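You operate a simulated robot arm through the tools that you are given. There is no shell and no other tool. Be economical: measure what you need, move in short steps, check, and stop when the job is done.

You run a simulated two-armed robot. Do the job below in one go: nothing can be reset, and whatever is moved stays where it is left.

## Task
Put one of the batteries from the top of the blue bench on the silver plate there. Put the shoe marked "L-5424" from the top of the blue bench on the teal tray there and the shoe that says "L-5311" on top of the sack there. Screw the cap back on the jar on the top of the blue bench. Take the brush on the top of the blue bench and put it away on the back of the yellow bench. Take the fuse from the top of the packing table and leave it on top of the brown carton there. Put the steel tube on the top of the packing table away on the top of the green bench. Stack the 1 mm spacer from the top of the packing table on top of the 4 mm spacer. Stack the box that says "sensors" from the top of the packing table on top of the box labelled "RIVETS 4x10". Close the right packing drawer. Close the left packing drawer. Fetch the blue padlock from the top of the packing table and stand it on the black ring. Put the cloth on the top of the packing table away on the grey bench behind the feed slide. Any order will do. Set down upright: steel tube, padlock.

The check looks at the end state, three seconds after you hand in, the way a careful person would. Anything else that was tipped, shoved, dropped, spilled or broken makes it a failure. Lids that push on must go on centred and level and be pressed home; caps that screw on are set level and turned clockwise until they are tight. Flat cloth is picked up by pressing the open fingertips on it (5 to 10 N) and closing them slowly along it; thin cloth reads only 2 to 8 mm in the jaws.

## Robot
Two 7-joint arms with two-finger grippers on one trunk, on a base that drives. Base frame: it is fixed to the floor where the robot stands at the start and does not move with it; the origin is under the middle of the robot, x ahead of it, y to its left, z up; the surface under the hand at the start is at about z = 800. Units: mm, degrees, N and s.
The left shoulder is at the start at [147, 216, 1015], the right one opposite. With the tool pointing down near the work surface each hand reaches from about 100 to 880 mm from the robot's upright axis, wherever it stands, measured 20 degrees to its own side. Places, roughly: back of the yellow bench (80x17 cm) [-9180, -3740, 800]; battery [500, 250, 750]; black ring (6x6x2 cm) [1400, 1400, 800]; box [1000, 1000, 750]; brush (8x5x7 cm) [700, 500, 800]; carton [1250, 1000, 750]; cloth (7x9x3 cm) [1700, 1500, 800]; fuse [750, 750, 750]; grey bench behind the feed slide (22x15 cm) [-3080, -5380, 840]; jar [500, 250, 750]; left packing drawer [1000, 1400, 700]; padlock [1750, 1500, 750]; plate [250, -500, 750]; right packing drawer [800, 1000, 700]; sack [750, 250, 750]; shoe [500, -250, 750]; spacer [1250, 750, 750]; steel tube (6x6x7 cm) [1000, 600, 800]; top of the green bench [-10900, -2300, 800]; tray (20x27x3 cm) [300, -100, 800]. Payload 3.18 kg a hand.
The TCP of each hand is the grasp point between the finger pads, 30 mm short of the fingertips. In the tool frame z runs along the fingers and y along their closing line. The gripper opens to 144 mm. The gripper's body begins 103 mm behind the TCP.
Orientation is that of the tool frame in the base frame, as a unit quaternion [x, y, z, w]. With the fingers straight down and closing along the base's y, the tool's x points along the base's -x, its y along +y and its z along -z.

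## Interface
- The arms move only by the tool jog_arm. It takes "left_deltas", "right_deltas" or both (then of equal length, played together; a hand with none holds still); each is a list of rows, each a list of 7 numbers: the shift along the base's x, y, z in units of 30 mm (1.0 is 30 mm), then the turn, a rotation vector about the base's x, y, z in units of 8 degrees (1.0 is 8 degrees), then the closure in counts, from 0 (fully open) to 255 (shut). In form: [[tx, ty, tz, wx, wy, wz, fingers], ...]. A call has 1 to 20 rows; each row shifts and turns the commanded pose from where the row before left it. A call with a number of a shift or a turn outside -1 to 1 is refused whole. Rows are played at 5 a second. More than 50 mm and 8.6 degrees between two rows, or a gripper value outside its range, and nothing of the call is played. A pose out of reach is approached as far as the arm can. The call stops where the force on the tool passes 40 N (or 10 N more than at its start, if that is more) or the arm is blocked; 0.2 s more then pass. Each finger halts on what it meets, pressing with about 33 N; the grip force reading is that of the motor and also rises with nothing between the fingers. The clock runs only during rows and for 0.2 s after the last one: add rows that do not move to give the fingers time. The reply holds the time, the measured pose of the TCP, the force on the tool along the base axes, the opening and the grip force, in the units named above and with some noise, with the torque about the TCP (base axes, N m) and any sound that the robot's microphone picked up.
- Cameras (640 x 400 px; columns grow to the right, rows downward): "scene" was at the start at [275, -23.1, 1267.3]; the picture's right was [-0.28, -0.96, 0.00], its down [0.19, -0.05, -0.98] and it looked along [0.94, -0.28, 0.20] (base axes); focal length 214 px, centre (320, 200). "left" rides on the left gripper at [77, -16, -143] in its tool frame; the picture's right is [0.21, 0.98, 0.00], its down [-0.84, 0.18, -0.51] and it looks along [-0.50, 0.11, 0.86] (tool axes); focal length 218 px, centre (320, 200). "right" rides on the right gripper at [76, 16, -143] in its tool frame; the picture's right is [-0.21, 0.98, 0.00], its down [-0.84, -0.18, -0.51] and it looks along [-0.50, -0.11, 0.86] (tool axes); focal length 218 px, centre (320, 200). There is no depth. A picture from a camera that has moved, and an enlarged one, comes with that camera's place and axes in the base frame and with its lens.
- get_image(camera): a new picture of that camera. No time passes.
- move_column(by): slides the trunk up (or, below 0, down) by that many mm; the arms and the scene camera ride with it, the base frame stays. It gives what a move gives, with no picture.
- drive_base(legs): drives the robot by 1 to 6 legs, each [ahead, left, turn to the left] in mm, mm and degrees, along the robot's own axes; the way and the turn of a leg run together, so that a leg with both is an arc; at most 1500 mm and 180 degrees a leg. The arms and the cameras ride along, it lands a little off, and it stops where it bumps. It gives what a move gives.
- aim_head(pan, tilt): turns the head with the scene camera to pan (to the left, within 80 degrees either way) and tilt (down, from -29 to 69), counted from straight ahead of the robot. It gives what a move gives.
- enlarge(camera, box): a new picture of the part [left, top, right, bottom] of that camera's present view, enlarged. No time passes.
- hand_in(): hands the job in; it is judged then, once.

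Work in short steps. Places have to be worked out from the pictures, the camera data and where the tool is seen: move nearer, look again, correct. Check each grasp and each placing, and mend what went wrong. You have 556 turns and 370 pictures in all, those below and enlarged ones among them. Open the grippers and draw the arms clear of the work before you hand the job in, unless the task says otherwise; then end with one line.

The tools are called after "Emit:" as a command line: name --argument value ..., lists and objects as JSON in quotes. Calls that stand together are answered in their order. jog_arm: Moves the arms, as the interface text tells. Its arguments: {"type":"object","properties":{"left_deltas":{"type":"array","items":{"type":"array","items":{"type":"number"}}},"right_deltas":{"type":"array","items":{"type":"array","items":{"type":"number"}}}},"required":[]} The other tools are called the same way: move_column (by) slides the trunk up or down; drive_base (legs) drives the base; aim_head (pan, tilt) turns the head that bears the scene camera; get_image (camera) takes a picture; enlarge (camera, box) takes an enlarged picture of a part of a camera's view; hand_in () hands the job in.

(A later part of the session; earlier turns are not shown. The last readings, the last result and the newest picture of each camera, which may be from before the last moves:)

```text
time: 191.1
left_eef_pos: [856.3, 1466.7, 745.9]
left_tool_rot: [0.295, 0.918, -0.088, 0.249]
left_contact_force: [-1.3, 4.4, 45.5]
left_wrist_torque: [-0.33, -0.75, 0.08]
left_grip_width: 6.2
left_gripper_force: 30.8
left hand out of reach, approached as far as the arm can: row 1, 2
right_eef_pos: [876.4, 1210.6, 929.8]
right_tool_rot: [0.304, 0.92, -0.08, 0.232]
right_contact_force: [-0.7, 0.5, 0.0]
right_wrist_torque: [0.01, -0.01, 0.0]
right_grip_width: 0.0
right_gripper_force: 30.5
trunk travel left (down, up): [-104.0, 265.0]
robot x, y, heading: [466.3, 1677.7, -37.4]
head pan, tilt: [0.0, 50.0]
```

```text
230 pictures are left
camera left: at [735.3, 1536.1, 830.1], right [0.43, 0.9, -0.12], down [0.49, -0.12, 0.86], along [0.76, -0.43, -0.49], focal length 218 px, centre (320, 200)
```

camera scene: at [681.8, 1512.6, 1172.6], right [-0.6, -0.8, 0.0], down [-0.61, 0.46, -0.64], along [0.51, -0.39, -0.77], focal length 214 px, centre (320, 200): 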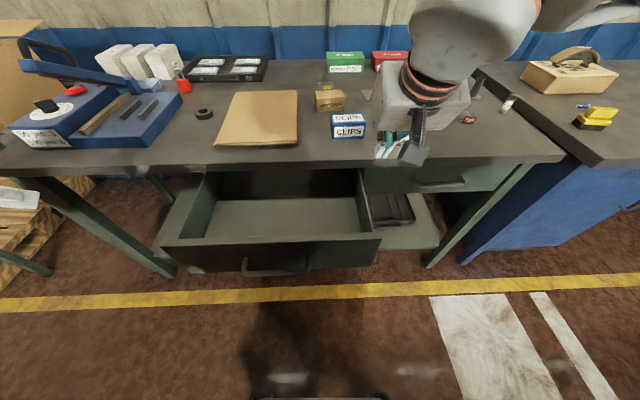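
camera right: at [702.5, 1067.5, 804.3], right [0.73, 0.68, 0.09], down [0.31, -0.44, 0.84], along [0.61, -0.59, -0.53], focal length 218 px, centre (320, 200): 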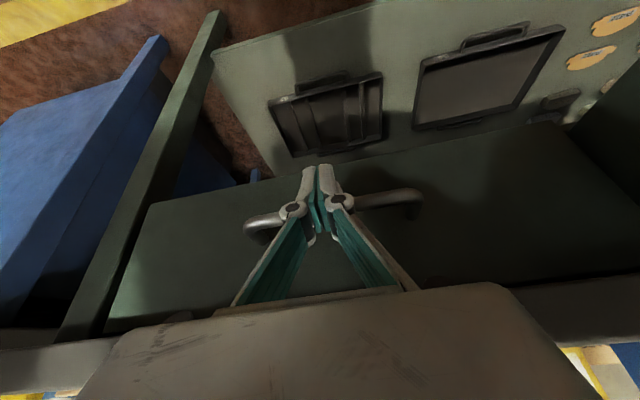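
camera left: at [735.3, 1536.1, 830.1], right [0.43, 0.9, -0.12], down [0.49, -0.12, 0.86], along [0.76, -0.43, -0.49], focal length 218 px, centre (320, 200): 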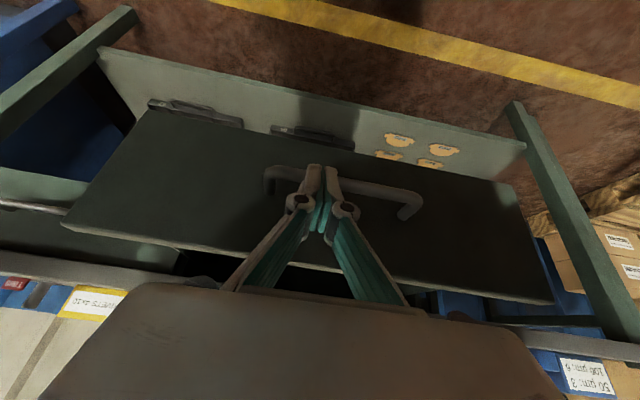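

The fingertips pressed on top of the handle. Lift clear, back the base 60 mm, then lower to handle height.

Emit:
jog_arm --left_deltas '[[0, 0, 0.5, 0, 0, 0, 255], [0, 0, 0.3, 0, 0, 0, 255], [0, 0, 0, 0, 0, 0, 255]]'

Emit:
drive_base --legs '[[-70, 0, 0]]'

Emit:
jog_arm --left_deltas '[[0, 0, -0.5, 0, 0, 0, 255], [0, 0, -0.5, 0, 0, 0, 255], [0, 0, -0.2, 0, 0, 0, 255]]'

Emit:
get_image --camera "left"

```text
time: 191.9
left_eef_pos: [857.2, 1467.6, 763.0]
left_tool_rot: [0.295, 0.92, -0.081, 0.243]
left_contact_force: [0.5, 0.2, 1.4]
left_wrist_torque: [0.01, 0.04, 0.01]
left_grip_width: 0.0
left_gripper_force: 30.7
right_eef_pos: [878.9, 1209.1, 923.8]
right_tool_rot: [0.305, 0.921, -0.08, 0.229]
right_contact_force: [0.3, 0.5, -0.8]
right_wrist_torque: [0.01, 0.04, -0.01]
right_grip_width: 0.0
right_gripper_force: 30.7
trunk travel left (down, up): [-104.0, 265.0]
robot x, y, heading: [466.2, 1675.4, -37.2]
head pan, tilt: [0.0, 50.0]
```

```text
time: 192.9
left_eef_pos: [801.4, 1509.0, 763.1]
left_tool_rot: [0.295, 0.92, -0.083, 0.244]
left_contact_force: [0.5, 1.1, 0.7]
left_wrist_torque: [0.01, -0.02, -0.03]
left_grip_width: 0.0
left_gripper_force: 30.8
right_eef_pos: [824.5, 1253.0, 925.4]
right_tool_rot: [0.304, 0.921, -0.08, 0.229]
right_contact_force: [-0.7, 0.5, 1.3]
right_wrist_torque: [0.01, -0.03, 0.02]
right_grip_width: 0.0
right_gripper_force: 30.8
trunk travel left (down, up): [-104.0, 265.0]
robot x, y, heading: [411.3, 1717.3, -37.1]
head pan, tilt: [0.0, 50.0]
```

```text
time: 193.8
left_eef_pos: [803.2, 1509.2, 727.7]
left_tool_rot: [0.295, 0.92, -0.083, 0.244]
left_contact_force: [0.7, -0.2, -0.2]
left_wrist_torque: [0.0, 0.03, 0.02]
left_grip_width: 0.0
left_gripper_force: 30.6
right_eef_pos: [823.8, 1251.6, 924.7]
right_tool_rot: [0.304, 0.921, -0.08, 0.229]
right_contact_force: [0.1, 0.5, 0.2]
right_wrist_torque: [0.0, -0.01, -0.02]
right_grip_width: 0.0
right_gripper_force: 30.7
trunk travel left (down, up): [-104.0, 265.0]
robot x, y, heading: [408.6, 1719.1, -37.1]
head pan, tilt: [0.0, 50.0]
```

```text
229 pictures are left
camera left: at [681.9, 1577.7, 814.7], right [0.42, 0.9, -0.11], down [0.5, -0.13, 0.86], along [0.76, -0.42, -0.5], focal length 218 px, centre (320, 200)
```

left: 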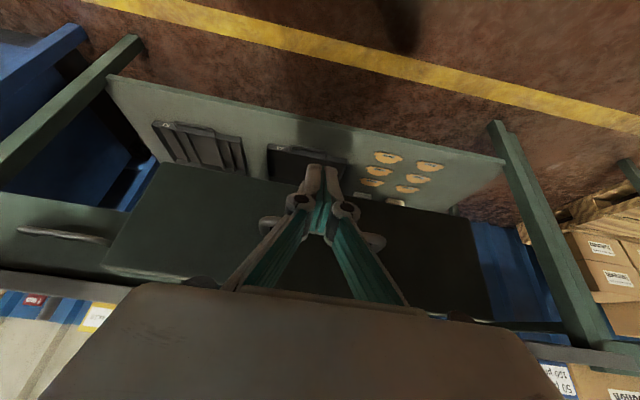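

Tips at handle height, 60 mm in front. Push forward with the arm.

Emit:
jog_arm --left_deltas '[[0.8, -0.6, 0, 0, 0, 0, 255], [0.8, -0.6, 0, 0, 0, 0, 255], [0.8, -0.6, 0, 0, 0, 0, 255], [0.8, -0.6, 0, 0, 0, 0, 255], [0.8, -0.6, 0, 0, 0, 0, 255], [0.8, -0.6, 0, 0, 0, 0, 255]]'

Emit:
get_image --camera "left"

Emit:
get_image --camera "scene"

```text
time: 195.2
left_eef_pos: [945.8, 1400.6, 727.7]
left_tool_rot: [0.294, 0.92, -0.083, 0.244]
left_contact_force: [-0.3, -0.7, -0.8]
left_wrist_torque: [0.0, 0.02, -0.03]
left_grip_width: 0.0
left_gripper_force: 30.7
right_eef_pos: [824.4, 1252.6, 924.7]
right_tool_rot: [0.305, 0.921, -0.08, 0.228]
right_contact_force: [0.1, -0.5, 0.2]
right_wrist_torque: [0.01, -0.02, -0.05]
right_grip_width: 0.0
right_gripper_force: 30.6
trunk travel left (down, up): [-104.0, 265.0]
robot x, y, heading: [409.9, 1718.1, -37.1]
head pan, tilt: [0.0, 50.0]
```

```text
228 pictures are left
camera left: at [825.7, 1468.9, 813.3], right [0.42, 0.9, -0.11], down [0.5, -0.13, 0.86], along [0.76, -0.42, -0.5], focal length 218 px, centre (320, 200)
```

left: 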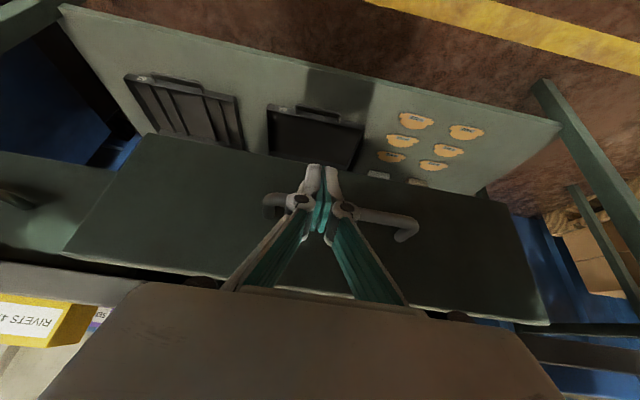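

```text
227 pictures are left
camera scene: at [626.9, 1554.4, 1172.5], right [-0.6, -0.8, 0.0], down [-0.61, 0.46, -0.64], along [0.51, -0.39, -0.77], focal length 214 px, centre (320, 200)
```

scene: 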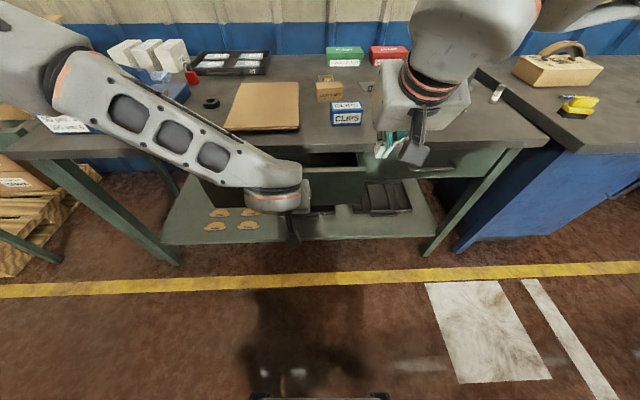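

Emit:
jog_arm --left_deltas '[[0.8, -0.6, 0, 0, 0, 0, 255], [0.8, -0.6, 0, 0, 0, 0, 255], [0.8, -0.6, 0, 0, 0, 0, 255], [0.4, -0.3, 0, 0, 0, 0, 255]]'

Emit:
get_image --camera "left"

Emit:
get_image --camera "scene"

```text
time: 196.2
left_eef_pos: [1031.0, 1336.7, 728.3]
left_tool_rot: [0.296, 0.92, -0.083, 0.243]
left_contact_force: [0.3, 0.3, -0.2]
left_wrist_torque: [0.03, 0.0, -0.01]
left_grip_width: 0.1
left_gripper_force: 30.9
right_eef_pos: [823.9, 1252.3, 926.2]
right_tool_rot: [0.304, 0.922, -0.079, 0.229]
right_contact_force: [1.0, -0.8, 0.6]
right_wrist_torque: [0.02, 0.01, -0.03]
right_grip_width: 0.0
right_gripper_force: 30.5
trunk travel left (down, up): [-104.0, 265.0]
robot x, y, heading: [408.9, 1718.6, -37.4]
head pan, tilt: [0.0, 50.0]
```

```text
226 pictures are left
camera left: at [910.5, 1405.3, 814.7], right [0.42, 0.9, -0.11], down [0.5, -0.13, 0.86], along [0.76, -0.42, -0.5], focal length 218 px, centre (320, 200)
```

left: 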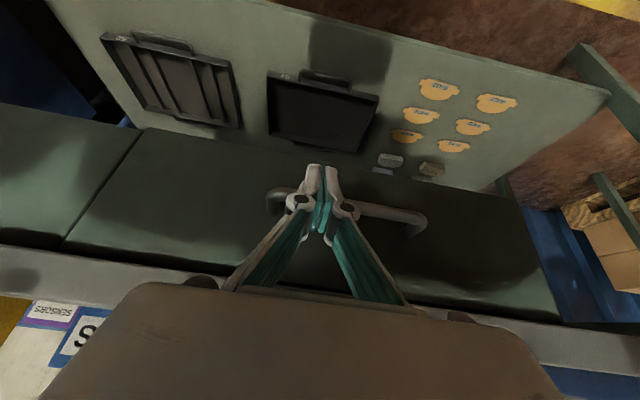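

```text
225 pictures are left
camera scene: at [626.7, 1554.5, 1172.7], right [-0.6, -0.8, 0.0], down [-0.61, 0.46, -0.64], along [0.51, -0.39, -0.77], focal length 214 px, centre (320, 200)
```

scene: 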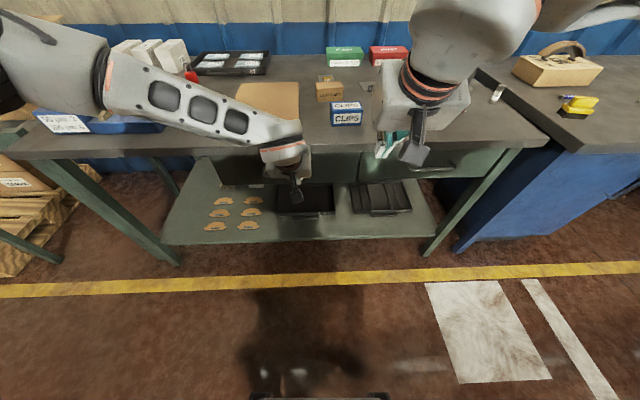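

Almost closed, nearly flush with the right one. Push in small steps to the stop.

Emit:
jog_arm --left_deltas '[[0.2, -0.15, 0, 0, 0, 0, 255], [0.2, -0.15, 0, 0, 0, 0, 255], [0.2, -0.15, 0, 0, 0, 0, 255], [0.2, -0.15, 0, 0, 0, 0, 255], [0.2, -0.15, 0, 0, 0, 0, 255], [0.2, -0.15, 0, 0, 0, 0, 255], [0.2, -0.15, 0, 0, 0, 0, 255], [0.2, -0.15, 0, 0, 0, 0, 255]]'

Emit:
get_image --camera "left"

```text
time: 197.0
left_eef_pos: [1042.1, 1328.1, 721.3]
left_tool_rot: [0.297, 0.922, -0.079, 0.234]
left_contact_force: [-3.6, 0.3, -3.9]
left_wrist_torque: [0.03, -0.01, 0.02]
left_grip_width: 6.4
left_gripper_force: 30.3
right_eef_pos: [823.8, 1252.7, 925.6]
right_tool_rot: [0.304, 0.921, -0.079, 0.228]
right_contact_force: [0.1, -0.8, -0.3]
right_wrist_torque: [0.03, -0.03, -0.02]
right_grip_width: 0.0
right_gripper_force: 30.8
trunk travel left (down, up): [-104.0, 265.0]
robot x, y, heading: [406.1, 1719.3, -37.2]
head pan, tilt: [0.0, 50.0]
stopped in row 4 (left hand): the force on the tool passed its limit at 44 N (the readings are from after the stop); the commanded pose is now the measured one
```

```text
224 pictures are left
camera left: at [922.9, 1395.2, 810.6], right [0.42, 0.9, -0.11], down [0.51, -0.14, 0.85], along [0.75, -0.41, -0.52], focal length 218 px, centre (320, 200)
```

left: 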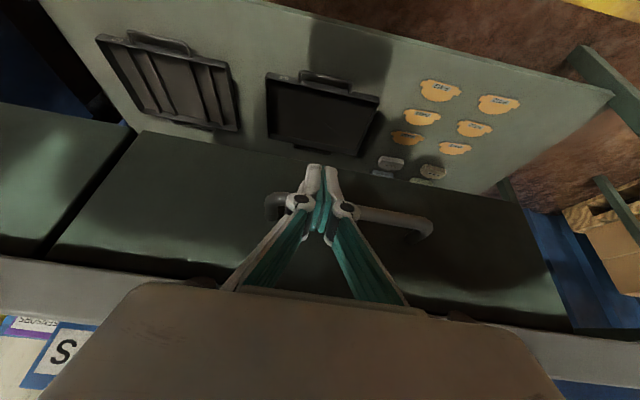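

Both drawer fronts are flush: closed. Withdraw the left hand, raise and set both hands vertical again.

Emit:
jog_arm --left_deltas '[[-0.8, 0.6, 0, 0, 0, 0, 255], [-0.8, 0.6, 0, 0, 0, 0, 255], [-0.8, 0.6, 0, 0, 0, 0, 200], [-0.8, 0.6, 0, 0, 0, 0, 150], [-0.8, 0.6, 0.5, 0, 0, 0, 120], [-0.3, 0.2, 1, 0, 0, 0, 105], [0, 0, 1, 0, 0, 0, 105], [0, 0, 1, 0, 0, 0, 105], [0, 0, 1, 0.53, 0.7, 0, 105], [0, 0, 1, 0.53, 0.7, 0, 105], [0, 0, 1, 0.53, 0.7, 0, 105], [0, 0, 1, 0.53, 0.7, 0, 105], [0, 0, 1, 0, 0, 0, 105]]' --right_deltas '[[0, 0, 0.5, 0.53, 0.7, 0, 255], [0, 0, 0.5, 0.53, 0.7, 0, 255], [0, 0, 0.5, 0.53, 0.7, 0, 105], [0, 0, 0.5, 0.53, 0.7, 0, 105], [0, 0, 0, 0, 0, 0, 105], [0, 0, 0, 0, 0, 0, 105], [0, 0, 0, 0, 0, 0, 105], [0, 0, 0, 0, 0, 0, 105], [0, 0, 0, 0, 0, 0, 105], [0, 0, 0, 0, 0, 0, 105], [0, 0, 0, 0, 0, 0, 105], [0, 0, 0, 0, 0, 0, 105], [0, 0, 0, 0, 0, 0, 105]]'

Emit:
get_image --camera "scene"

```text
time: 199.8
left_eef_pos: [913.5, 1425.4, 977.7]
left_tool_rot: [0.308, 0.951, 0.001, 0.008]
left_contact_force: [0.1, 0.6, -0.2]
left_wrist_torque: [0.01, -0.02, 0.02]
left_grip_width: 84.8
left_gripper_force: 0.1
right_eef_pos: [822.7, 1252.6, 986.6]
right_tool_rot: [0.314, 0.95, -0.002, -0.001]
right_contact_force: [-0.1, 0.0, 0.4]
right_wrist_torque: [0.02, -0.02, -0.03]
right_grip_width: 84.6
right_gripper_force: 0.0
trunk travel left (down, up): [-104.0, 265.0]
robot x, y, heading: [411.0, 1720.7, -36.8]
head pan, tilt: [0.0, 50.0]
```

```text
223 pictures are left
camera scene: at [625.5, 1555.6, 1173.1], right [-0.6, -0.8, 0.0], down [-0.61, 0.46, -0.64], along [0.51, -0.39, -0.77], focal length 214 px, centre (320, 200)
```

scene: 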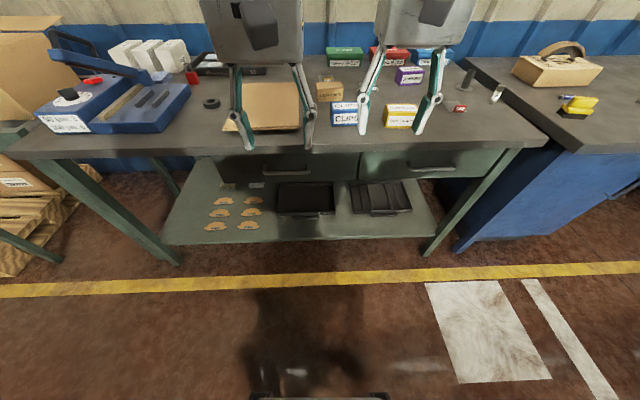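

Both drawers are closed. Drive right 300 and forward about 430 to work on the table top.

Emit:
drive_base --legs '[[0, -300, 0], [400, 0, 0]]'

Emit:
get_image --camera "scene"

Emit:
get_image --camera "right"

Emit:
get_image --camera "left"

```text
time: 205.2
left_eef_pos: [1058.2, 933.4, 976.0]
left_tool_rot: [0.311, 0.95, 0.0, 0.008]
left_contact_force: [0.3, -0.1, -0.5]
left_wrist_torque: [0.02, 0.03, -0.02]
left_grip_width: 84.8
left_gripper_force: 0.1
right_eef_pos: [965.9, 762.8, 985.6]
right_tool_rot: [0.317, 0.948, -0.002, -0.001]
right_contact_force: [-0.4, -0.8, -0.4]
right_wrist_torque: [0.01, 0.05, 0.03]
right_grip_width: 84.8
right_gripper_force: 0.0
trunk travel left (down, up): [-104.0, 265.0]
robot x, y, heading: [559.2, 1231.8, -37.4]
head pan, tilt: [0.0, 50.0]
```

```text
222 pictures are left
camera scene: at [771.2, 1067.9, 1172.7], right [-0.61, -0.79, 0.0], down [-0.61, 0.47, -0.64], along [0.51, -0.39, -0.77], focal length 214 px, centre (320, 200)
```

scene: 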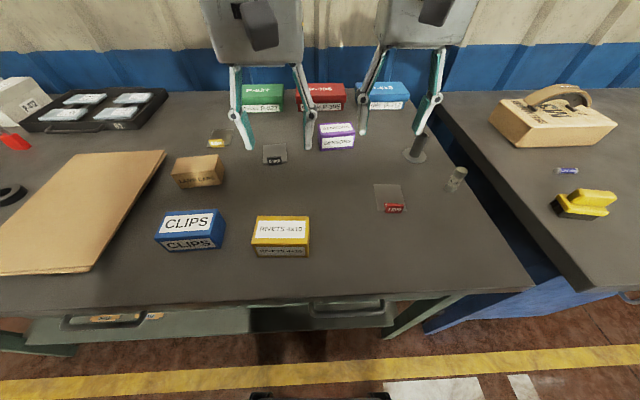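

```text
221 pictures are left
camera right: at [914.2, 822.9, 1128.4], right [0.75, 0.66, 0.0], down [0.57, -0.65, 0.51], along [0.33, -0.38, -0.86], focal length 218 px, centre (320, 200)
```

right: 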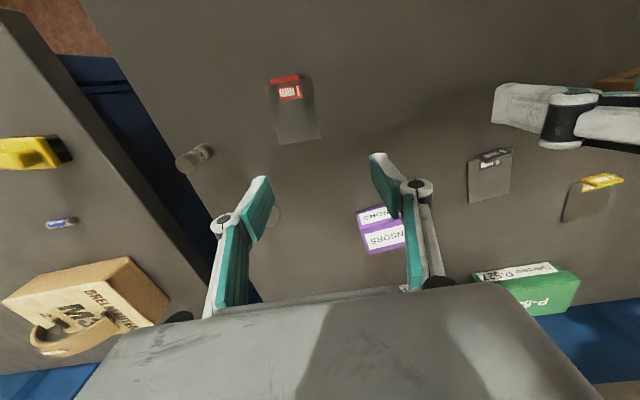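

```text
220 pictures are left
camera left: at [984.7, 968.2, 1118.4], right [0.41, 0.91, 0.0], down [0.78, -0.35, 0.52], along [0.48, -0.21, -0.85], focal length 218 px, centre (320, 200)
```

left: 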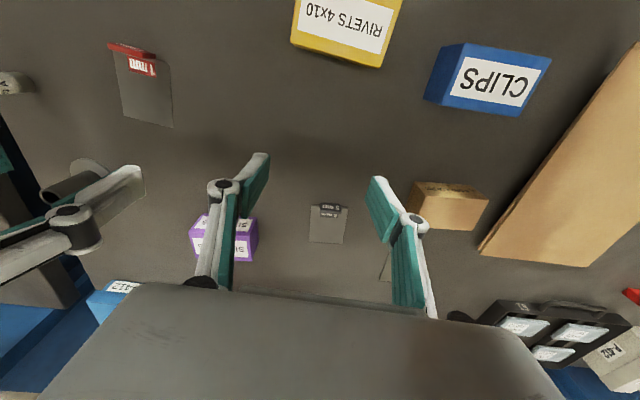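

Good view. I go 100 mm further forward to ease reach to the SENSORS box.

Emit:
drive_base --legs '[[100, 0, 0]]'

Emit:
get_image --camera "scene"

Emit:
get_image --camera "right"

```text
time: 206.3
left_eef_pos: [1138.7, 874.1, 976.3]
left_tool_rot: [0.31, 0.951, 0.0, 0.007]
left_contact_force: [0.7, -0.4, -0.8]
left_wrist_torque: [0.03, 0.05, 0.0]
left_grip_width: 84.8
left_gripper_force: 0.0
right_eef_pos: [1046.3, 700.9, 985.5]
right_tool_rot: [0.317, 0.948, -0.002, 0.0]
right_contact_force: [0.2, 0.3, 0.1]
right_wrist_torque: [0.01, 0.01, -0.01]
right_grip_width: 84.9
right_gripper_force: 0.0
trunk travel left (down, up): [-104.0, 265.0]
robot x, y, heading: [636.8, 1172.9, -37.5]
head pan, tilt: [0.0, 50.0]
```

```text
219 pictures are left
camera scene: at [851.7, 1006.5, 1172.8], right [-0.61, -0.79, 0.0], down [-0.61, 0.47, -0.64], along [0.51, -0.39, -0.77], focal length 214 px, centre (320, 200)
```

scene: 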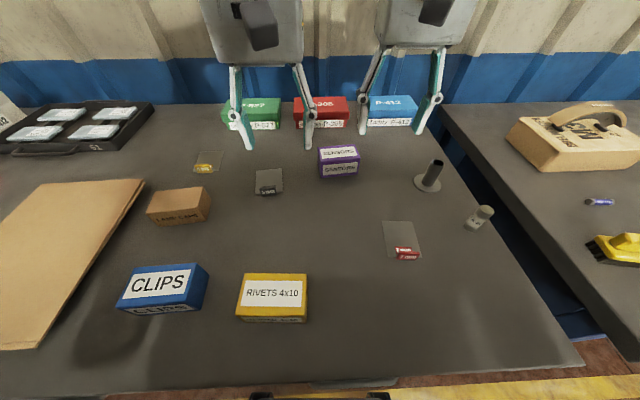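

```text
218 pictures are left
camera right: at [994.7, 761.7, 1128.7], right [0.75, 0.66, 0.0], down [0.57, -0.65, 0.51], along [0.33, -0.38, -0.86], focal length 218 px, centre (320, 200)
```

right: 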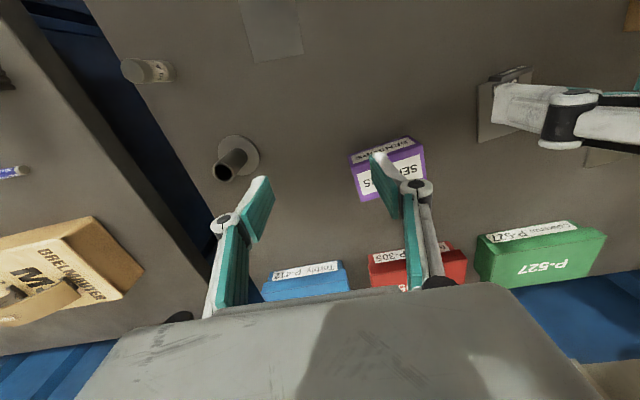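

I move the right hand over the SENSORS box (about (1160,720)), fingers opened wide; the left hand steps aside.

Emit:
jog_arm --right_deltas '[[0.9, 0.15, 0, 0, 0, 0.22, 20], [0.9, 0.15, 0, 0, 0, 0.22, 20], [0.9, 0.15, 0, 0, 0, 0, 20], [0.9, 0.15, 0, 0, 0, 0, 20], [0, 0, -0.8, 0, 0, 0, 20], [0, 0, 0, 0, 0, 0, 20]]' --left_deltas '[[0.3, 0.8, 0, 0, 0, 0, 105], [0.3, 0.8, 0, 0, 0, 0, 105], [0.3, 0.8, 0, 0, 0, 0, 105], [0.3, 0.8, 0, 0, 0, 0, 105], [0, 0, 0, 0, 0, 0, 105], [0, 0, 0, 0, 0, 0, 105]]'

Emit:
get_image --camera "right"

Emit:
get_image --camera "scene"

```text
time: 207.7
left_eef_pos: [1174.2, 969.8, 976.1]
left_tool_rot: [0.31, 0.951, 0.0, 0.008]
left_contact_force: [-0.3, 1.0, 0.4]
left_wrist_torque: [-0.05, 0.0, 0.01]
left_grip_width: 84.6
left_gripper_force: 0.1
right_eef_pos: [1155.0, 720.6, 962.9]
right_tool_rot: [0.287, 0.958, -0.002, -0.001]
right_contact_force: [0.8, -0.6, 0.1]
right_wrist_torque: [-0.06, 0.0, -0.01]
right_grip_width: 132.8
right_gripper_force: 0.0
trunk travel left (down, up): [-104.0, 265.0]
robot x, y, heading: [636.8, 1167.8, -37.3]
head pan, tilt: [0.0, 50.0]
```

```text
217 pictures are left
camera right: at [1099.6, 776.8, 1105.0], right [0.71, 0.7, 0.0], down [0.61, -0.61, 0.51], along [0.36, -0.36, -0.86], focal length 218 px, centre (320, 200)
```

right: 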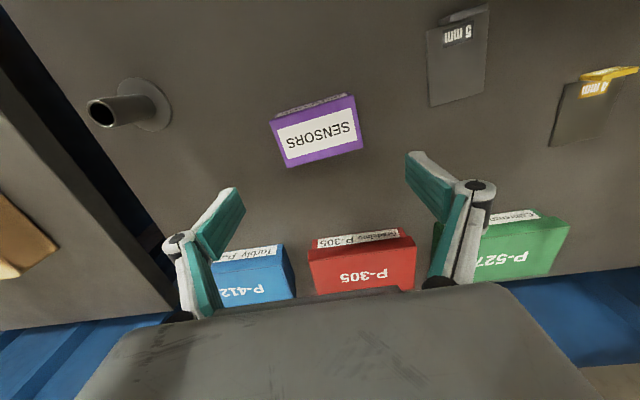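

```text
216 pictures are left
camera scene: at [851.3, 1007.1, 1172.9], right [-0.61, -0.79, 0.0], down [-0.61, 0.47, -0.64], along [0.51, -0.39, -0.77], focal length 214 px, centre (320, 200)
```

scene: 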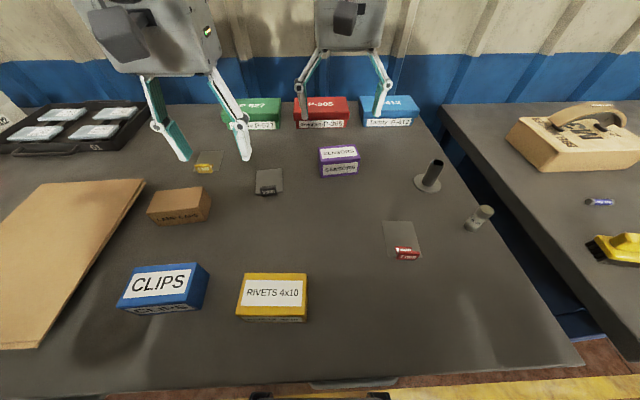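

The hand view puts the box about 13 mm nearer to me than the hand. Correct and descend to 905, then look.

Emit:
jog_arm --right_deltas '[[-0.3, 0.23, -0.9, 0, 0, 0, 15], [0, 0, -0.9, 0, 0, 0, 15], [0, 0, 0, 0, 0, 0, 15]]'

Emit:
get_image --camera "right"

```text
time: 208.5
left_eef_pos: [1174.6, 968.7, 976.6]
left_tool_rot: [0.311, 0.951, 0.0, 0.007]
left_contact_force: [0.4, 0.9, 0.3]
left_wrist_torque: [0.02, 0.03, 0.02]
left_grip_width: 84.8
left_gripper_force: 0.0
right_eef_pos: [1145.0, 726.5, 907.2]
right_tool_rot: [0.287, 0.958, 0.0, 0.0]
right_contact_force: [0.3, 0.5, -0.4]
right_wrist_torque: [-0.02, -0.04, -0.01]
right_grip_width: 135.6
right_gripper_force: 0.0
trunk travel left (down, up): [-104.0, 265.0]
robot x, y, heading: [636.5, 1170.5, -37.5]
head pan, tilt: [0.0, 50.0]
```

```text
215 pictures are left
camera right: at [1089.6, 783.0, 1050.2], right [0.71, 0.7, 0.0], down [0.61, -0.61, 0.51], along [0.35, -0.36, -0.86], focal length 218 px, centre (320, 200)
```

right: 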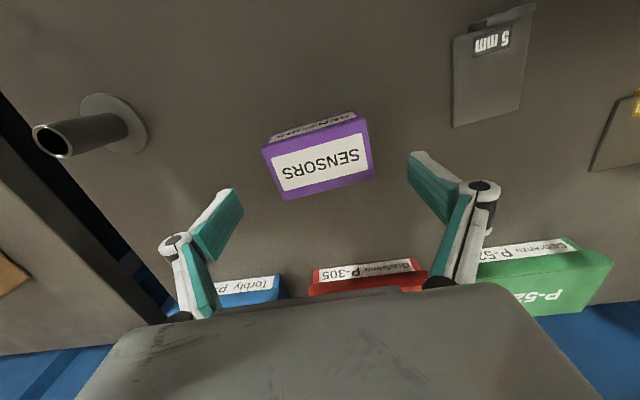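

Centred. Descend to 838 and grip.

Emit:
jog_arm --right_deltas '[[0, 0, -0.9, 0, 0, 0, 15], [0, 0, -0.9, 0, 0, 0, 15], [0, 0, -0.5, 0, 0, 0, 15], [0, 0, 0, 0, 0, 0, 40], [0, 0, 0, 0, 0, 0, 60], [0, 0, 0, 0, 0, 0, 90], [0, 0, 0, 0, 0, 0, 200], [0, 0, 0, 0, 0, 0, 255]]'

Emit:
get_image --camera "right"

```text
time: 210.5
left_eef_pos: [1173.3, 969.6, 976.0]
left_tool_rot: [0.311, 0.95, 0.001, 0.007]
left_contact_force: [0.1, 0.3, -0.4]
left_wrist_torque: [0.01, 0.0, -0.06]
left_grip_width: 84.5
left_gripper_force: 0.2
right_eef_pos: [1146.4, 727.2, 847.0]
right_tool_rot: [0.288, 0.958, 0.001, 0.005]
right_contact_force: [-6.3, 2.7, 27.5]
right_wrist_torque: [-0.9, 1.08, -0.36]
right_grip_width: 91.1
right_gripper_force: 33.2
trunk travel left (down, up): [-104.0, 265.0]
robot x, y, heading: [630.4, 1172.7, -37.5]
head pan, tilt: [0.0, 50.0]
stopped in row 8 (right hand): the force on the tool passed its limit at 41 N (the readings are from after the stop); the commanded pose is now the measured one
```

```text
214 pictures are left
camera right: at [1089.8, 784.9, 988.3], right [0.71, 0.7, 0.0], down [0.6, -0.61, 0.51], along [0.36, -0.36, -0.86], focal length 218 px, centre (320, 200)
```

right: 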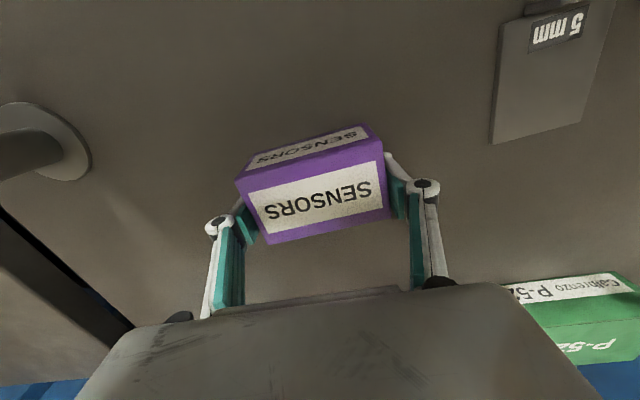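

A force of 27 N upward showed while closing. I check with the scene camera before lifting.

Emit:
enlarge --camera "scene" --box '[270, 90, 430, 190]'

```text
4.00 times, centred on (350, 140) of scene
camera zoom: at [849.8, 1007.5, 1173.0], right [-0.61, -0.79, 0.0], down [-0.61, 0.47, -0.64], along [0.51, -0.39, -0.76], focal length 858 px, centre (200, 440)
```

zoom: 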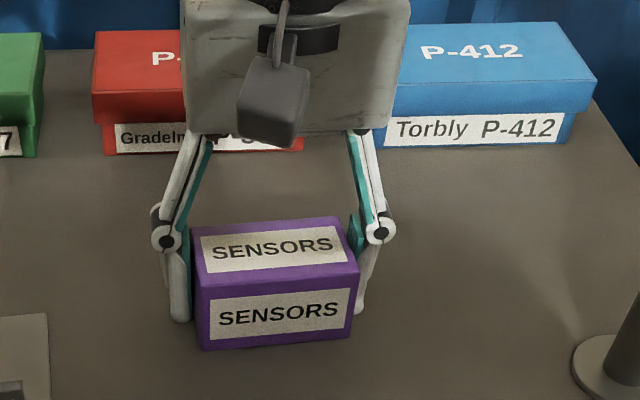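

The box is between the fingers and flat. I lift 10 mm carefully and read the forces.

Emit:
jog_arm --right_deltas '[[0, 0, 0.15, 0, 0, 0, 255], [0, 0, 0.15, 0, 0, 0, 255], [0, 0, 0.15, 0, 0, 0, 255], [0, 0, 0, 0, 0, 0, 255]]'

Emit:
enlarge --camera "scene" --box '[270, 90, 430, 190]'

```text
time: 211.5
left_eef_pos: [1175.3, 969.2, 975.8]
left_tool_rot: [0.311, 0.95, 0.0, 0.007]
left_contact_force: [1.0, -0.2, 0.4]
left_wrist_torque: [0.0, -0.01, -0.01]
left_grip_width: 84.7
left_gripper_force: 0.1
right_eef_pos: [1147.3, 727.6, 854.8]
right_tool_rot: [0.287, 0.958, -0.001, 0.002]
right_contact_force: [-0.6, 0.3, -2.1]
right_wrist_torque: [0.0, 0.0, 0.0]
right_grip_width: 90.7
right_gripper_force: 32.3
trunk travel left (down, up): [-104.0, 265.0]
robot x, y, heading: [633.3, 1167.5, -37.5]
head pan, tilt: [0.0, 50.0]
```

```text
4.00 times, centred on (350, 140) of scene
camera zoom: at [852.0, 1006.3, 1172.4], right [-0.61, -0.79, 0.0], down [-0.61, 0.47, -0.64], along [0.51, -0.39, -0.77], focal length 858 px, centre (200, 440)
```

zoom: 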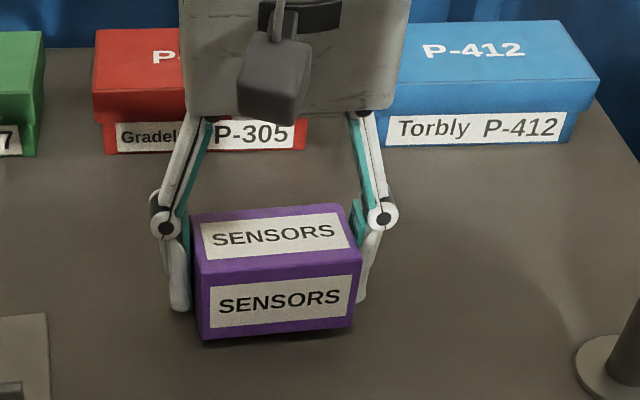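

Lifted (the packing table is slightly higher, about z=811). Raise, swing the left hand further left, and back the base 150 mm for comfortable placing on RIVETS.

Emit:
jog_arm --right_deltas '[[0, 0, 1, 0, 0, 0, 255], [0, 0, 1, 0, 0, 0, 255], [0, 0, 1, 0, 0, 0, 255], [0, 0, 0.7, 0, 0, -0.5, 255]]' --left_deltas '[[0.6, 0.8, 0.2, 0, 0, 0, 105], [0.6, 0.8, 0.2, 0, 0, 0, 105], [0.6, 0.8, 0.2, 0, 0, 0, 105], [0.6, 0.8, 0.2, 0, 0, 0, 105]]'

Emit:
drive_base --legs '[[-150, 0, 0]]'

Emit:
get_image --camera "scene"

```text
time: 212.5
left_eef_pos: [1248.4, 1065.4, 1001.2]
left_tool_rot: [0.311, 0.95, 0.0, 0.008]
left_contact_force: [0.5, -0.1, 0.1]
left_wrist_torque: [-0.03, 0.02, 0.01]
left_grip_width: 84.6
left_gripper_force: 0.0
right_eef_pos: [1147.4, 729.5, 968.5]
right_tool_rot: [0.321, 0.947, -0.001, 0.002]
right_contact_force: [0.1, 0.2, -2.8]
right_wrist_torque: [-0.01, -0.08, 0.01]
right_grip_width: 90.6
right_gripper_force: 33.5
trunk travel left (down, up): [-104.0, 265.0]
robot x, y, heading: [637.2, 1169.6, -37.2]
head pan, tilt: [0.0, 50.0]
```

```text
time: 213.8
left_eef_pos: [1128.8, 1155.5, 999.7]
left_tool_rot: [0.311, 0.95, 0.0, 0.007]
left_contact_force: [-0.2, -0.3, -0.3]
left_wrist_torque: [0.03, 0.01, -0.04]
left_grip_width: 84.6
left_gripper_force: 0.0
right_eef_pos: [1028.2, 818.9, 965.8]
right_tool_rot: [0.32, 0.947, 0.0, 0.002]
right_contact_force: [-0.6, -0.4, -1.4]
right_wrist_torque: [0.06, -0.02, -0.01]
right_grip_width: 90.4
right_gripper_force: 33.8
trunk travel left (down, up): [-104.0, 265.0]
robot x, y, heading: [512.6, 1263.9, -37.6]
head pan, tilt: [0.0, 50.0]
```

```text
211 pictures are left
camera scene: at [732.3, 1097.9, 1172.4], right [-0.61, -0.79, 0.0], down [-0.61, 0.47, -0.64], along [0.51, -0.39, -0.77], focal length 214 px, centre (320, 200)
```

scene: 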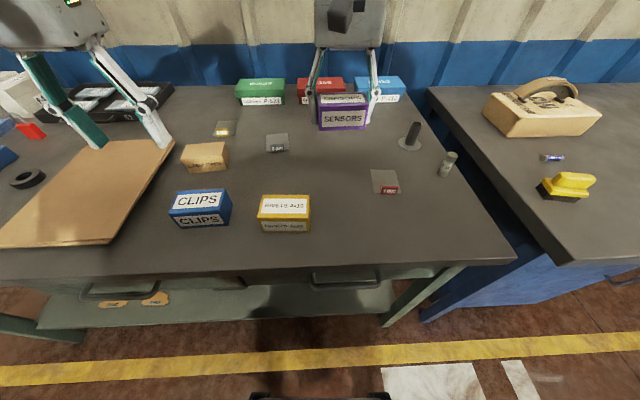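

RIVETS 4x10 top centre is about (973,999). Move the box above it.

Emit:
jog_arm --right_deltas '[[-0.3, 1, 0, 0, 0, 0, 255], [-0.3, 1, 0, 0, 0, 0, 255], [-0.3, 1, 0, 0, 0, 0, 255], [-0.3, 1, 0, 0, 0, 0, 255], [-0.3, 1, 0, 0, 0, 0, 255], [-0.3, 1, 0, 0, 0, 0, 255], [0, 0, 0, 0, 0, 0, 255]]'

Emit:
get_image --camera "right"

Emit:
enlarge --camera "scene" --box '[190, 120, 370, 240]'

```text
time: 215.4
left_eef_pos: [1128.9, 1156.2, 999.6]
left_tool_rot: [0.31, 0.951, 0.001, 0.008]
left_contact_force: [0.0, -0.4, 0.5]
left_wrist_torque: [0.02, -0.02, 0.0]
left_grip_width: 84.8
left_gripper_force: 0.1
right_eef_pos: [973.9, 1000.0, 968.0]
right_tool_rot: [0.32, 0.947, -0.001, 0.002]
right_contact_force: [0.3, 0.1, -2.1]
right_wrist_torque: [-0.01, -0.03, 0.02]
right_grip_width: 90.3
right_gripper_force: 32.5
trunk travel left (down, up): [-104.0, 265.0]
robot x, y, heading: [515.5, 1261.3, -37.5]
head pan, tilt: [0.0, 50.0]
```

```text
210 pictures are left
camera right: at [921.6, 1061.0, 1111.2], right [0.76, 0.65, 0.0], down [0.56, -0.65, 0.51], along [0.33, -0.39, -0.86], focal length 218 px, centre (320, 200)
```

right: 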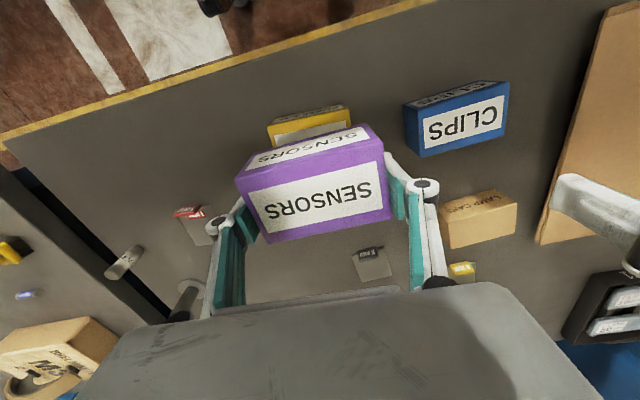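

```text
3.33 times, centred on (280, 180) of scene
camera zoom: at [732.5, 1097.5, 1172.4], right [-0.61, -0.79, 0.0], down [-0.61, 0.47, -0.64], along [0.51, -0.39, -0.77], focal length 715 px, centre (453, 267)
```

zoom: 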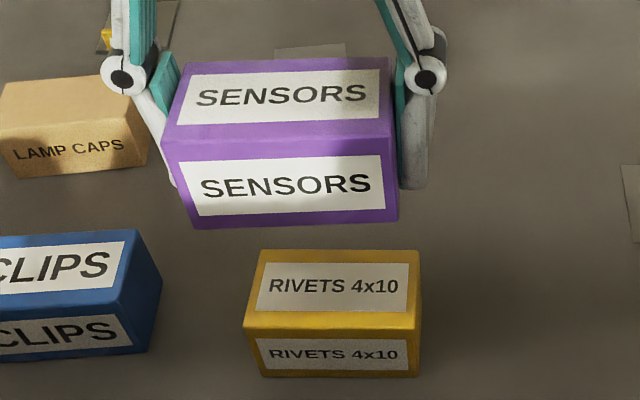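

RIVETS is about 9 mm nearer; correct and descend to look again just above.

Emit:
jog_arm --right_deltas '[[-0.28, 0.02, -0.9, 0, 0, 0, 255], [0, 0, -0.7, 0, 0, 0, 255], [0, 0, 0, 0, 0, 0, 255]]'

Emit:
get_image --camera "right"

Emit:
enlarge --camera "scene" --box '[200, 140, 360, 240]'

```text
time: 216.2
left_eef_pos: [1128.7, 1156.9, 1000.6]
left_tool_rot: [0.311, 0.951, 0.0, 0.008]
left_contact_force: [0.7, -0.1, 0.4]
left_wrist_torque: [-0.02, -0.03, 0.0]
left_grip_width: 84.5
left_gripper_force: 0.0
right_eef_pos: [965.0, 1002.6, 919.5]
right_tool_rot: [0.32, 0.947, -0.001, 0.003]
right_contact_force: [-0.3, 0.3, -3.1]
right_wrist_torque: [0.02, -0.02, -0.02]
right_grip_width: 90.7
right_gripper_force: 33.6
trunk travel left (down, up): [-104.0, 265.0]
robot x, y, heading: [513.1, 1264.1, -37.3]
head pan, tilt: [0.0, 50.0]
```

```text
208 pictures are left
camera right: at [912.8, 1062.2, 1062.7], right [0.76, 0.65, 0.0], down [0.56, -0.65, 0.51], along [0.33, -0.39, -0.86], focal length 218 px, centre (320, 200)
```

right: 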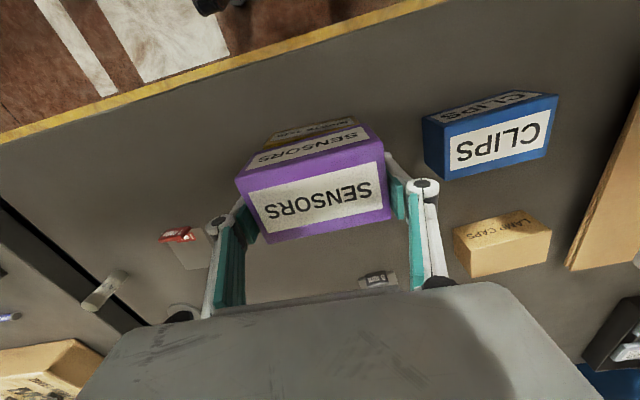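

```text
4.00 times, centred on (280, 190) of scene
camera zoom: at [732.1, 1098.1, 1172.8], right [-0.61, -0.79, 0.0], down [-0.61, 0.47, -0.64], along [0.51, -0.39, -0.77], focal length 858 px, centre (480, 240)
```

zoom: 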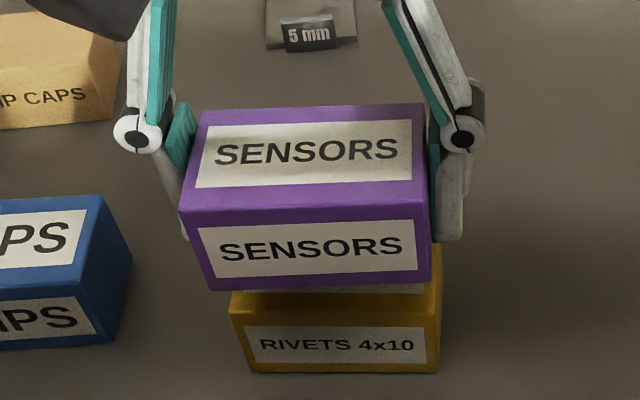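

Nearly aligned; nudge 3 mm forward and lower to contact.

Emit:
jog_arm --right_deltas '[[0.08, -0.06, -0.5, 0, 0, 0, 255], [0, 0, -0.2, 0, 0, 0, 255], [0, 0, 0, 0, 0, 0, 255]]'

Emit:
jog_arm --right_deltas '[[0, 0, -0.1, 0, 0, 0, 255], [0, 0, -0.1, 0, 0, 0, 255], [0, 0, 0, 0, 0, 0, 255]]'

Emit:
enlarge --camera "scene" --box '[200, 140, 360, 240]'

```text
time: 217.1
left_eef_pos: [1128.5, 1156.3, 1000.9]
left_tool_rot: [0.31, 0.951, -0.001, 0.007]
left_contact_force: [0.1, 0.8, -0.6]
left_wrist_torque: [-0.01, 0.0, 0.03]
left_grip_width: 84.6
left_gripper_force: 0.1
right_eef_pos: [968.1, 998.7, 898.5]
right_tool_rot: [0.32, 0.947, 0.0, 0.001]
right_contact_force: [0.8, -0.7, -2.6]
right_wrist_torque: [-0.01, -0.03, -0.01]
right_grip_width: 90.2
right_gripper_force: 33.2
trunk travel left (down, up): [-104.0, 265.0]
robot x, y, heading: [520.5, 1265.6, -37.2]
head pan, tilt: [0.0, 50.0]
```

```text
time: 217.8
left_eef_pos: [1128.6, 1155.2, 1002.5]
left_tool_rot: [0.311, 0.95, -0.001, 0.009]
left_contact_force: [-0.5, -0.1, -0.1]
left_wrist_torque: [-0.02, -0.01, -0.01]
left_grip_width: 84.7
left_gripper_force: 0.0
right_eef_pos: [966.8, 998.7, 895.7]
right_tool_rot: [0.322, 0.947, 0.0, 0.005]
right_contact_force: [-2.0, -1.7, 23.3]
right_wrist_torque: [-0.1, 0.23, 0.3]
right_grip_width: 90.7
right_gripper_force: 33.4
trunk travel left (down, up): [-104.0, 265.0]
robot x, y, heading: [514.8, 1263.0, -37.8]
head pan, tilt: [0.0, 50.0]
```

```text
4.00 times, centred on (280, 190) of scene
camera zoom: at [730.5, 1098.7, 1173.7], right [-0.61, -0.79, 0.0], down [-0.61, 0.47, -0.64], along [0.51, -0.39, -0.77], focal length 858 px, centre (480, 240)
```

zoom: 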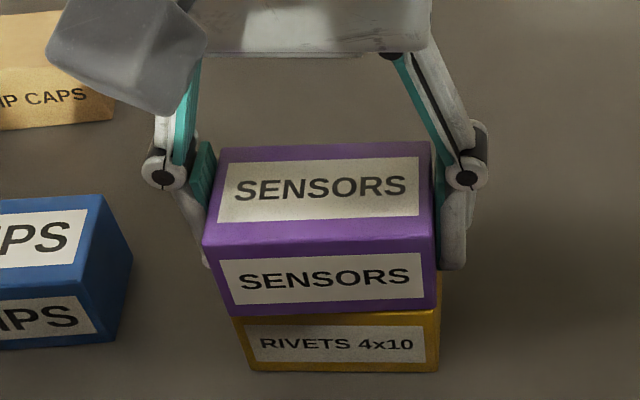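

Seated (23 N) and aligned. Ease, open, and rise.

Emit:
jog_arm --right_deltas '[[0, 0, 0.05, 0, 0, 0, 255], [0, 0, 0, 0, 0, 0, 90], [0, 0, 0, 0, 0, 0, 70], [0, 0, 0, 0, 0, 0, 50], [0, 0, 0.5, 0, 0, 0, 45], [0, 0, 1, 0, 0, 0, 45], [0, 0, 1, 0, 0, 0, 45], [0, 0, 1, 0, 0, 0, 45]]'

Emit:
get_image --camera "scene"

Emit:
get_image --camera "right"

```text
time: 219.7
left_eef_pos: [1127.8, 1156.4, 1001.5]
left_tool_rot: [0.311, 0.95, 0.0, 0.008]
left_contact_force: [-0.1, 0.2, 0.1]
left_wrist_torque: [-0.01, -0.06, -0.05]
left_grip_width: 84.9
left_gripper_force: 0.0
right_eef_pos: [967.4, 997.9, 1001.2]
right_tool_rot: [0.32, 0.947, 0.0, 0.003]
right_contact_force: [-1.0, -0.4, -0.3]
right_wrist_torque: [-0.02, -0.02, 0.01]
right_grip_width: 119.0
right_gripper_force: 0.0
trunk travel left (down, up): [-104.0, 265.0]
robot x, y, heading: [516.4, 1265.2, -37.3]
head pan, tilt: [0.0, 50.0]
```

```text
205 pictures are left
camera scene: at [731.6, 1098.5, 1173.0], right [-0.61, -0.79, 0.0], down [-0.61, 0.47, -0.64], along [0.51, -0.39, -0.77], focal length 214 px, centre (320, 200)
```

scene: 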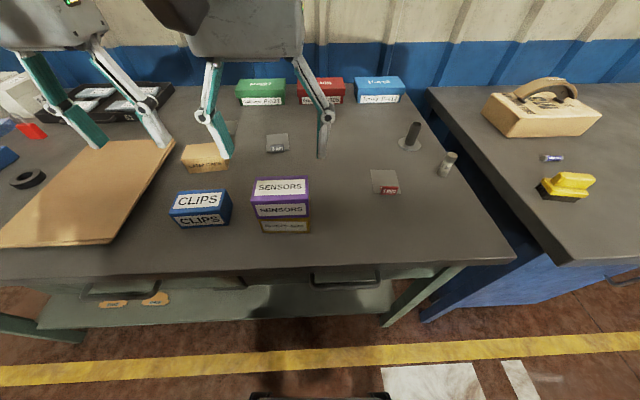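

```text
204 pictures are left
camera right: at [915.0, 1058.5, 1143.0], right [0.76, 0.65, 0.0], down [0.56, -0.65, 0.51], along [0.33, -0.39, -0.86], focal length 218 px, centre (320, 200)
```

right: 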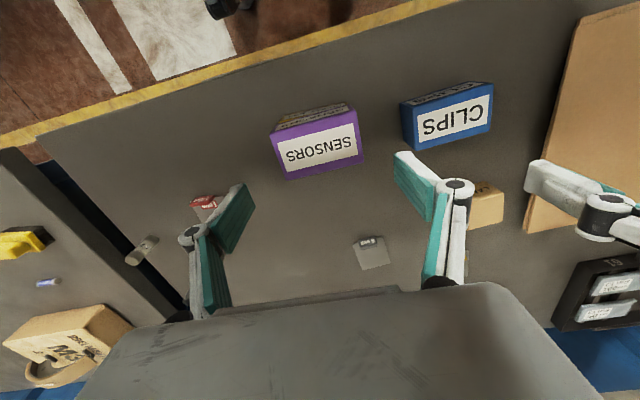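

Stack is good. Next the fuse at about (856,619): move the right hand over it.

Emit:
jog_arm --right_deltas '[[-0.285, -0.972, 0, 0, 0, 0, 150], [-0.285, -0.972, 0, 0, 0, 0, 150], [-0.285, -0.972, 0, 0, 0, 0, 150], [-0.285, -0.972, 0, 0, 0, 0, 150], [-0.285, -0.972, 0, 0, 0, 0, 150], [-0.285, -0.972, 0, 0, 0, 0, 150], [-0.285, -0.972, 0, 0, 0, 0, 150], [-0.285, -0.972, 0, 0, 0, 0, 150], [-0.285, -0.972, 0, 0, 0, 0, 150], [-0.285, -0.972, 0, 0, 0, 0, 150], [-0.285, -0.972, 0, 0, 0, 0, 150], [-0.285, -0.972, 0, 0, 0, 0, 150], [-0.285, -0.972, 0, 0, 0, 0, 150]]'

Emit:
get_image --camera "right"

```text
time: 222.4
left_eef_pos: [1128.6, 1156.6, 1000.2]
left_tool_rot: [0.311, 0.95, 0.0, 0.008]
left_contact_force: [0.4, -0.3, -0.1]
left_wrist_torque: [0.0, 0.03, 0.01]
left_grip_width: 84.7
left_gripper_force: 0.1
right_eef_pos: [870.5, 665.0, 995.7]
right_tool_rot: [0.32, 0.947, 0.0, 0.002]
right_contact_force: [0.2, -0.5, -0.3]
right_wrist_torque: [-0.01, -0.03, -0.01]
right_grip_width: 59.4
right_gripper_force: 0.1
right hand out of reach, approached as far as the arm can: row 12, 13
trunk travel left (down, up): [-104.0, 265.0]
robot x, y, heading: [518.0, 1264.0, -37.6]
head pan, tilt: [0.0, 50.0]
```

```text
203 pictures are left
camera right: at [818.3, 725.1, 1139.0], right [0.76, 0.65, 0.0], down [0.56, -0.65, 0.51], along [0.33, -0.39, -0.86], focal length 218 px, centre (320, 200)
```

right: 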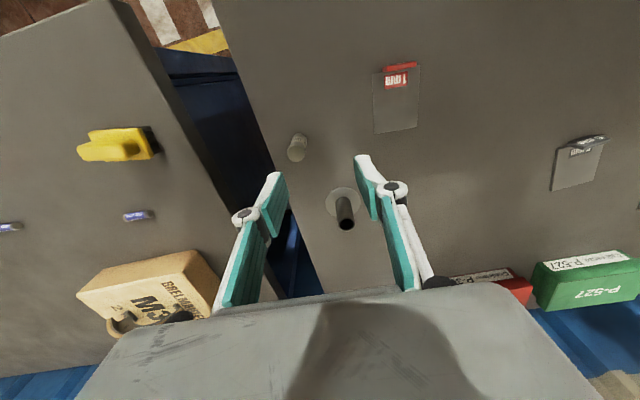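

Out of reach by 40 mm; shift the base right 150 mm.

Emit:
drive_base --legs '[[0, -150, 0]]'

Emit:
get_image --camera "right"

```text
time: 224.4
left_eef_pos: [1038.6, 1036.1, 999.6]
left_tool_rot: [0.311, 0.95, -0.001, 0.008]
left_contact_force: [0.6, -0.1, 0.8]
left_wrist_torque: [-0.01, 0.01, 0.01]
left_grip_width: 84.6
left_gripper_force: 0.0
right_eef_pos: [779.9, 547.5, 996.1]
right_tool_rot: [0.322, 0.947, -0.001, 0.003]
right_contact_force: [-0.2, -0.3, 0.6]
right_wrist_torque: [-0.03, -0.04, 0.02]
right_grip_width: 59.2
right_gripper_force: 0.0
trunk travel left (down, up): [-104.0, 265.0]
robot x, y, heading: [426.9, 1146.7, -37.4]
head pan, tilt: [0.0, 50.0]
```

```text
202 pictures are left
camera right: at [727.6, 607.4, 1139.2], right [0.76, 0.65, 0.0], down [0.56, -0.65, 0.51], along [0.33, -0.39, -0.86], focal length 218 px, centre (320, 200)
```

right: 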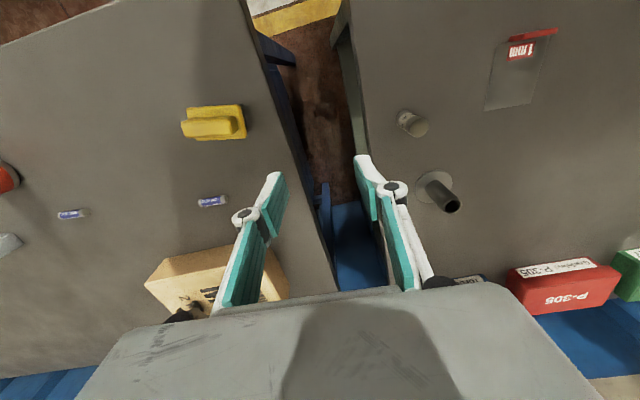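

Emit:
jog_arm --right_deltas '[[0.64, 0.75, 0, 0, 0, 0, 150], [0.64, 0.75, 0, 0, 0, 0, 150], [0.64, 0.75, 0, 0, 0, 0, 150], [0.64, 0.75, 0, 0, 0, 0, 150], [0, 0, -1, 0, 0, 0, 150], [0, 0, -0.8, 0, 0, 0, 150], [0, 0, 0, 0, 0, 0, 150]]'

Emit:
get_image --camera "right"

Emit:
get_image --camera "scene"

```text
time: 226.0
left_eef_pos: [1039.0, 1039.2, 1000.9]
left_tool_rot: [0.31, 0.951, 0.001, 0.008]
left_contact_force: [0.0, -0.4, -0.2]
left_wrist_torque: [0.02, 0.02, 0.0]
left_grip_width: 84.5
left_gripper_force: 0.1
right_eef_pos: [857.2, 638.3, 943.2]
right_tool_rot: [0.321, 0.947, -0.001, 0.003]
right_contact_force: [0.7, 0.1, 0.6]
right_wrist_torque: [0.0, 0.01, 0.01]
right_grip_width: 59.3
right_gripper_force: 0.1
trunk travel left (down, up): [-104.0, 265.0]
robot x, y, heading: [425.9, 1148.3, -37.5]
head pan, tilt: [0.0, 50.0]
```

```text
201 pictures are left
camera right: at [804.2, 698.8, 1085.6], right [0.76, 0.65, 0.0], down [0.56, -0.65, 0.51], along [0.33, -0.39, -0.86], focal length 218 px, centre (320, 200)
```

right: 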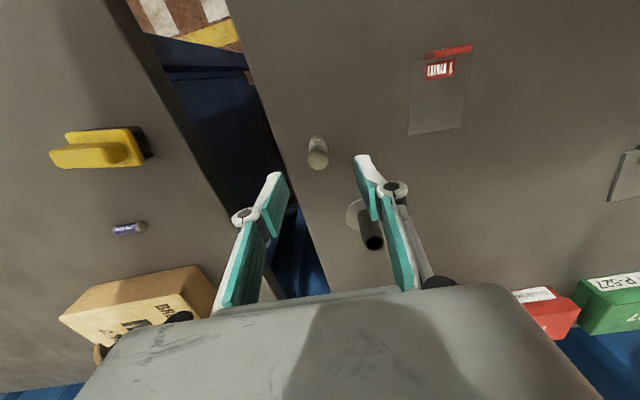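

```text
200 pictures are left
camera scene: at [641.6, 980.2, 1172.8], right [-0.61, -0.79, 0.0], down [-0.61, 0.47, -0.64], along [0.51, -0.39, -0.77], focal length 214 px, centre (320, 200)
```

scene: 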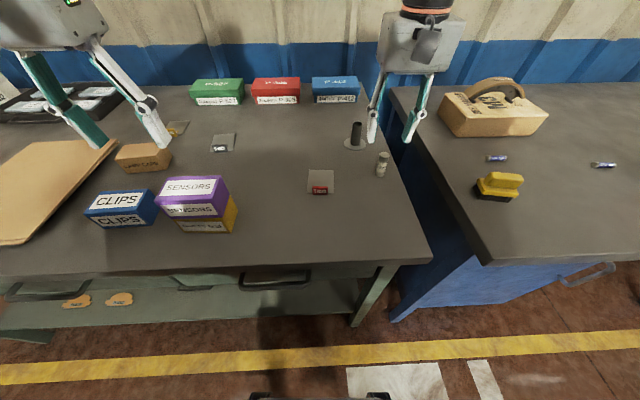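

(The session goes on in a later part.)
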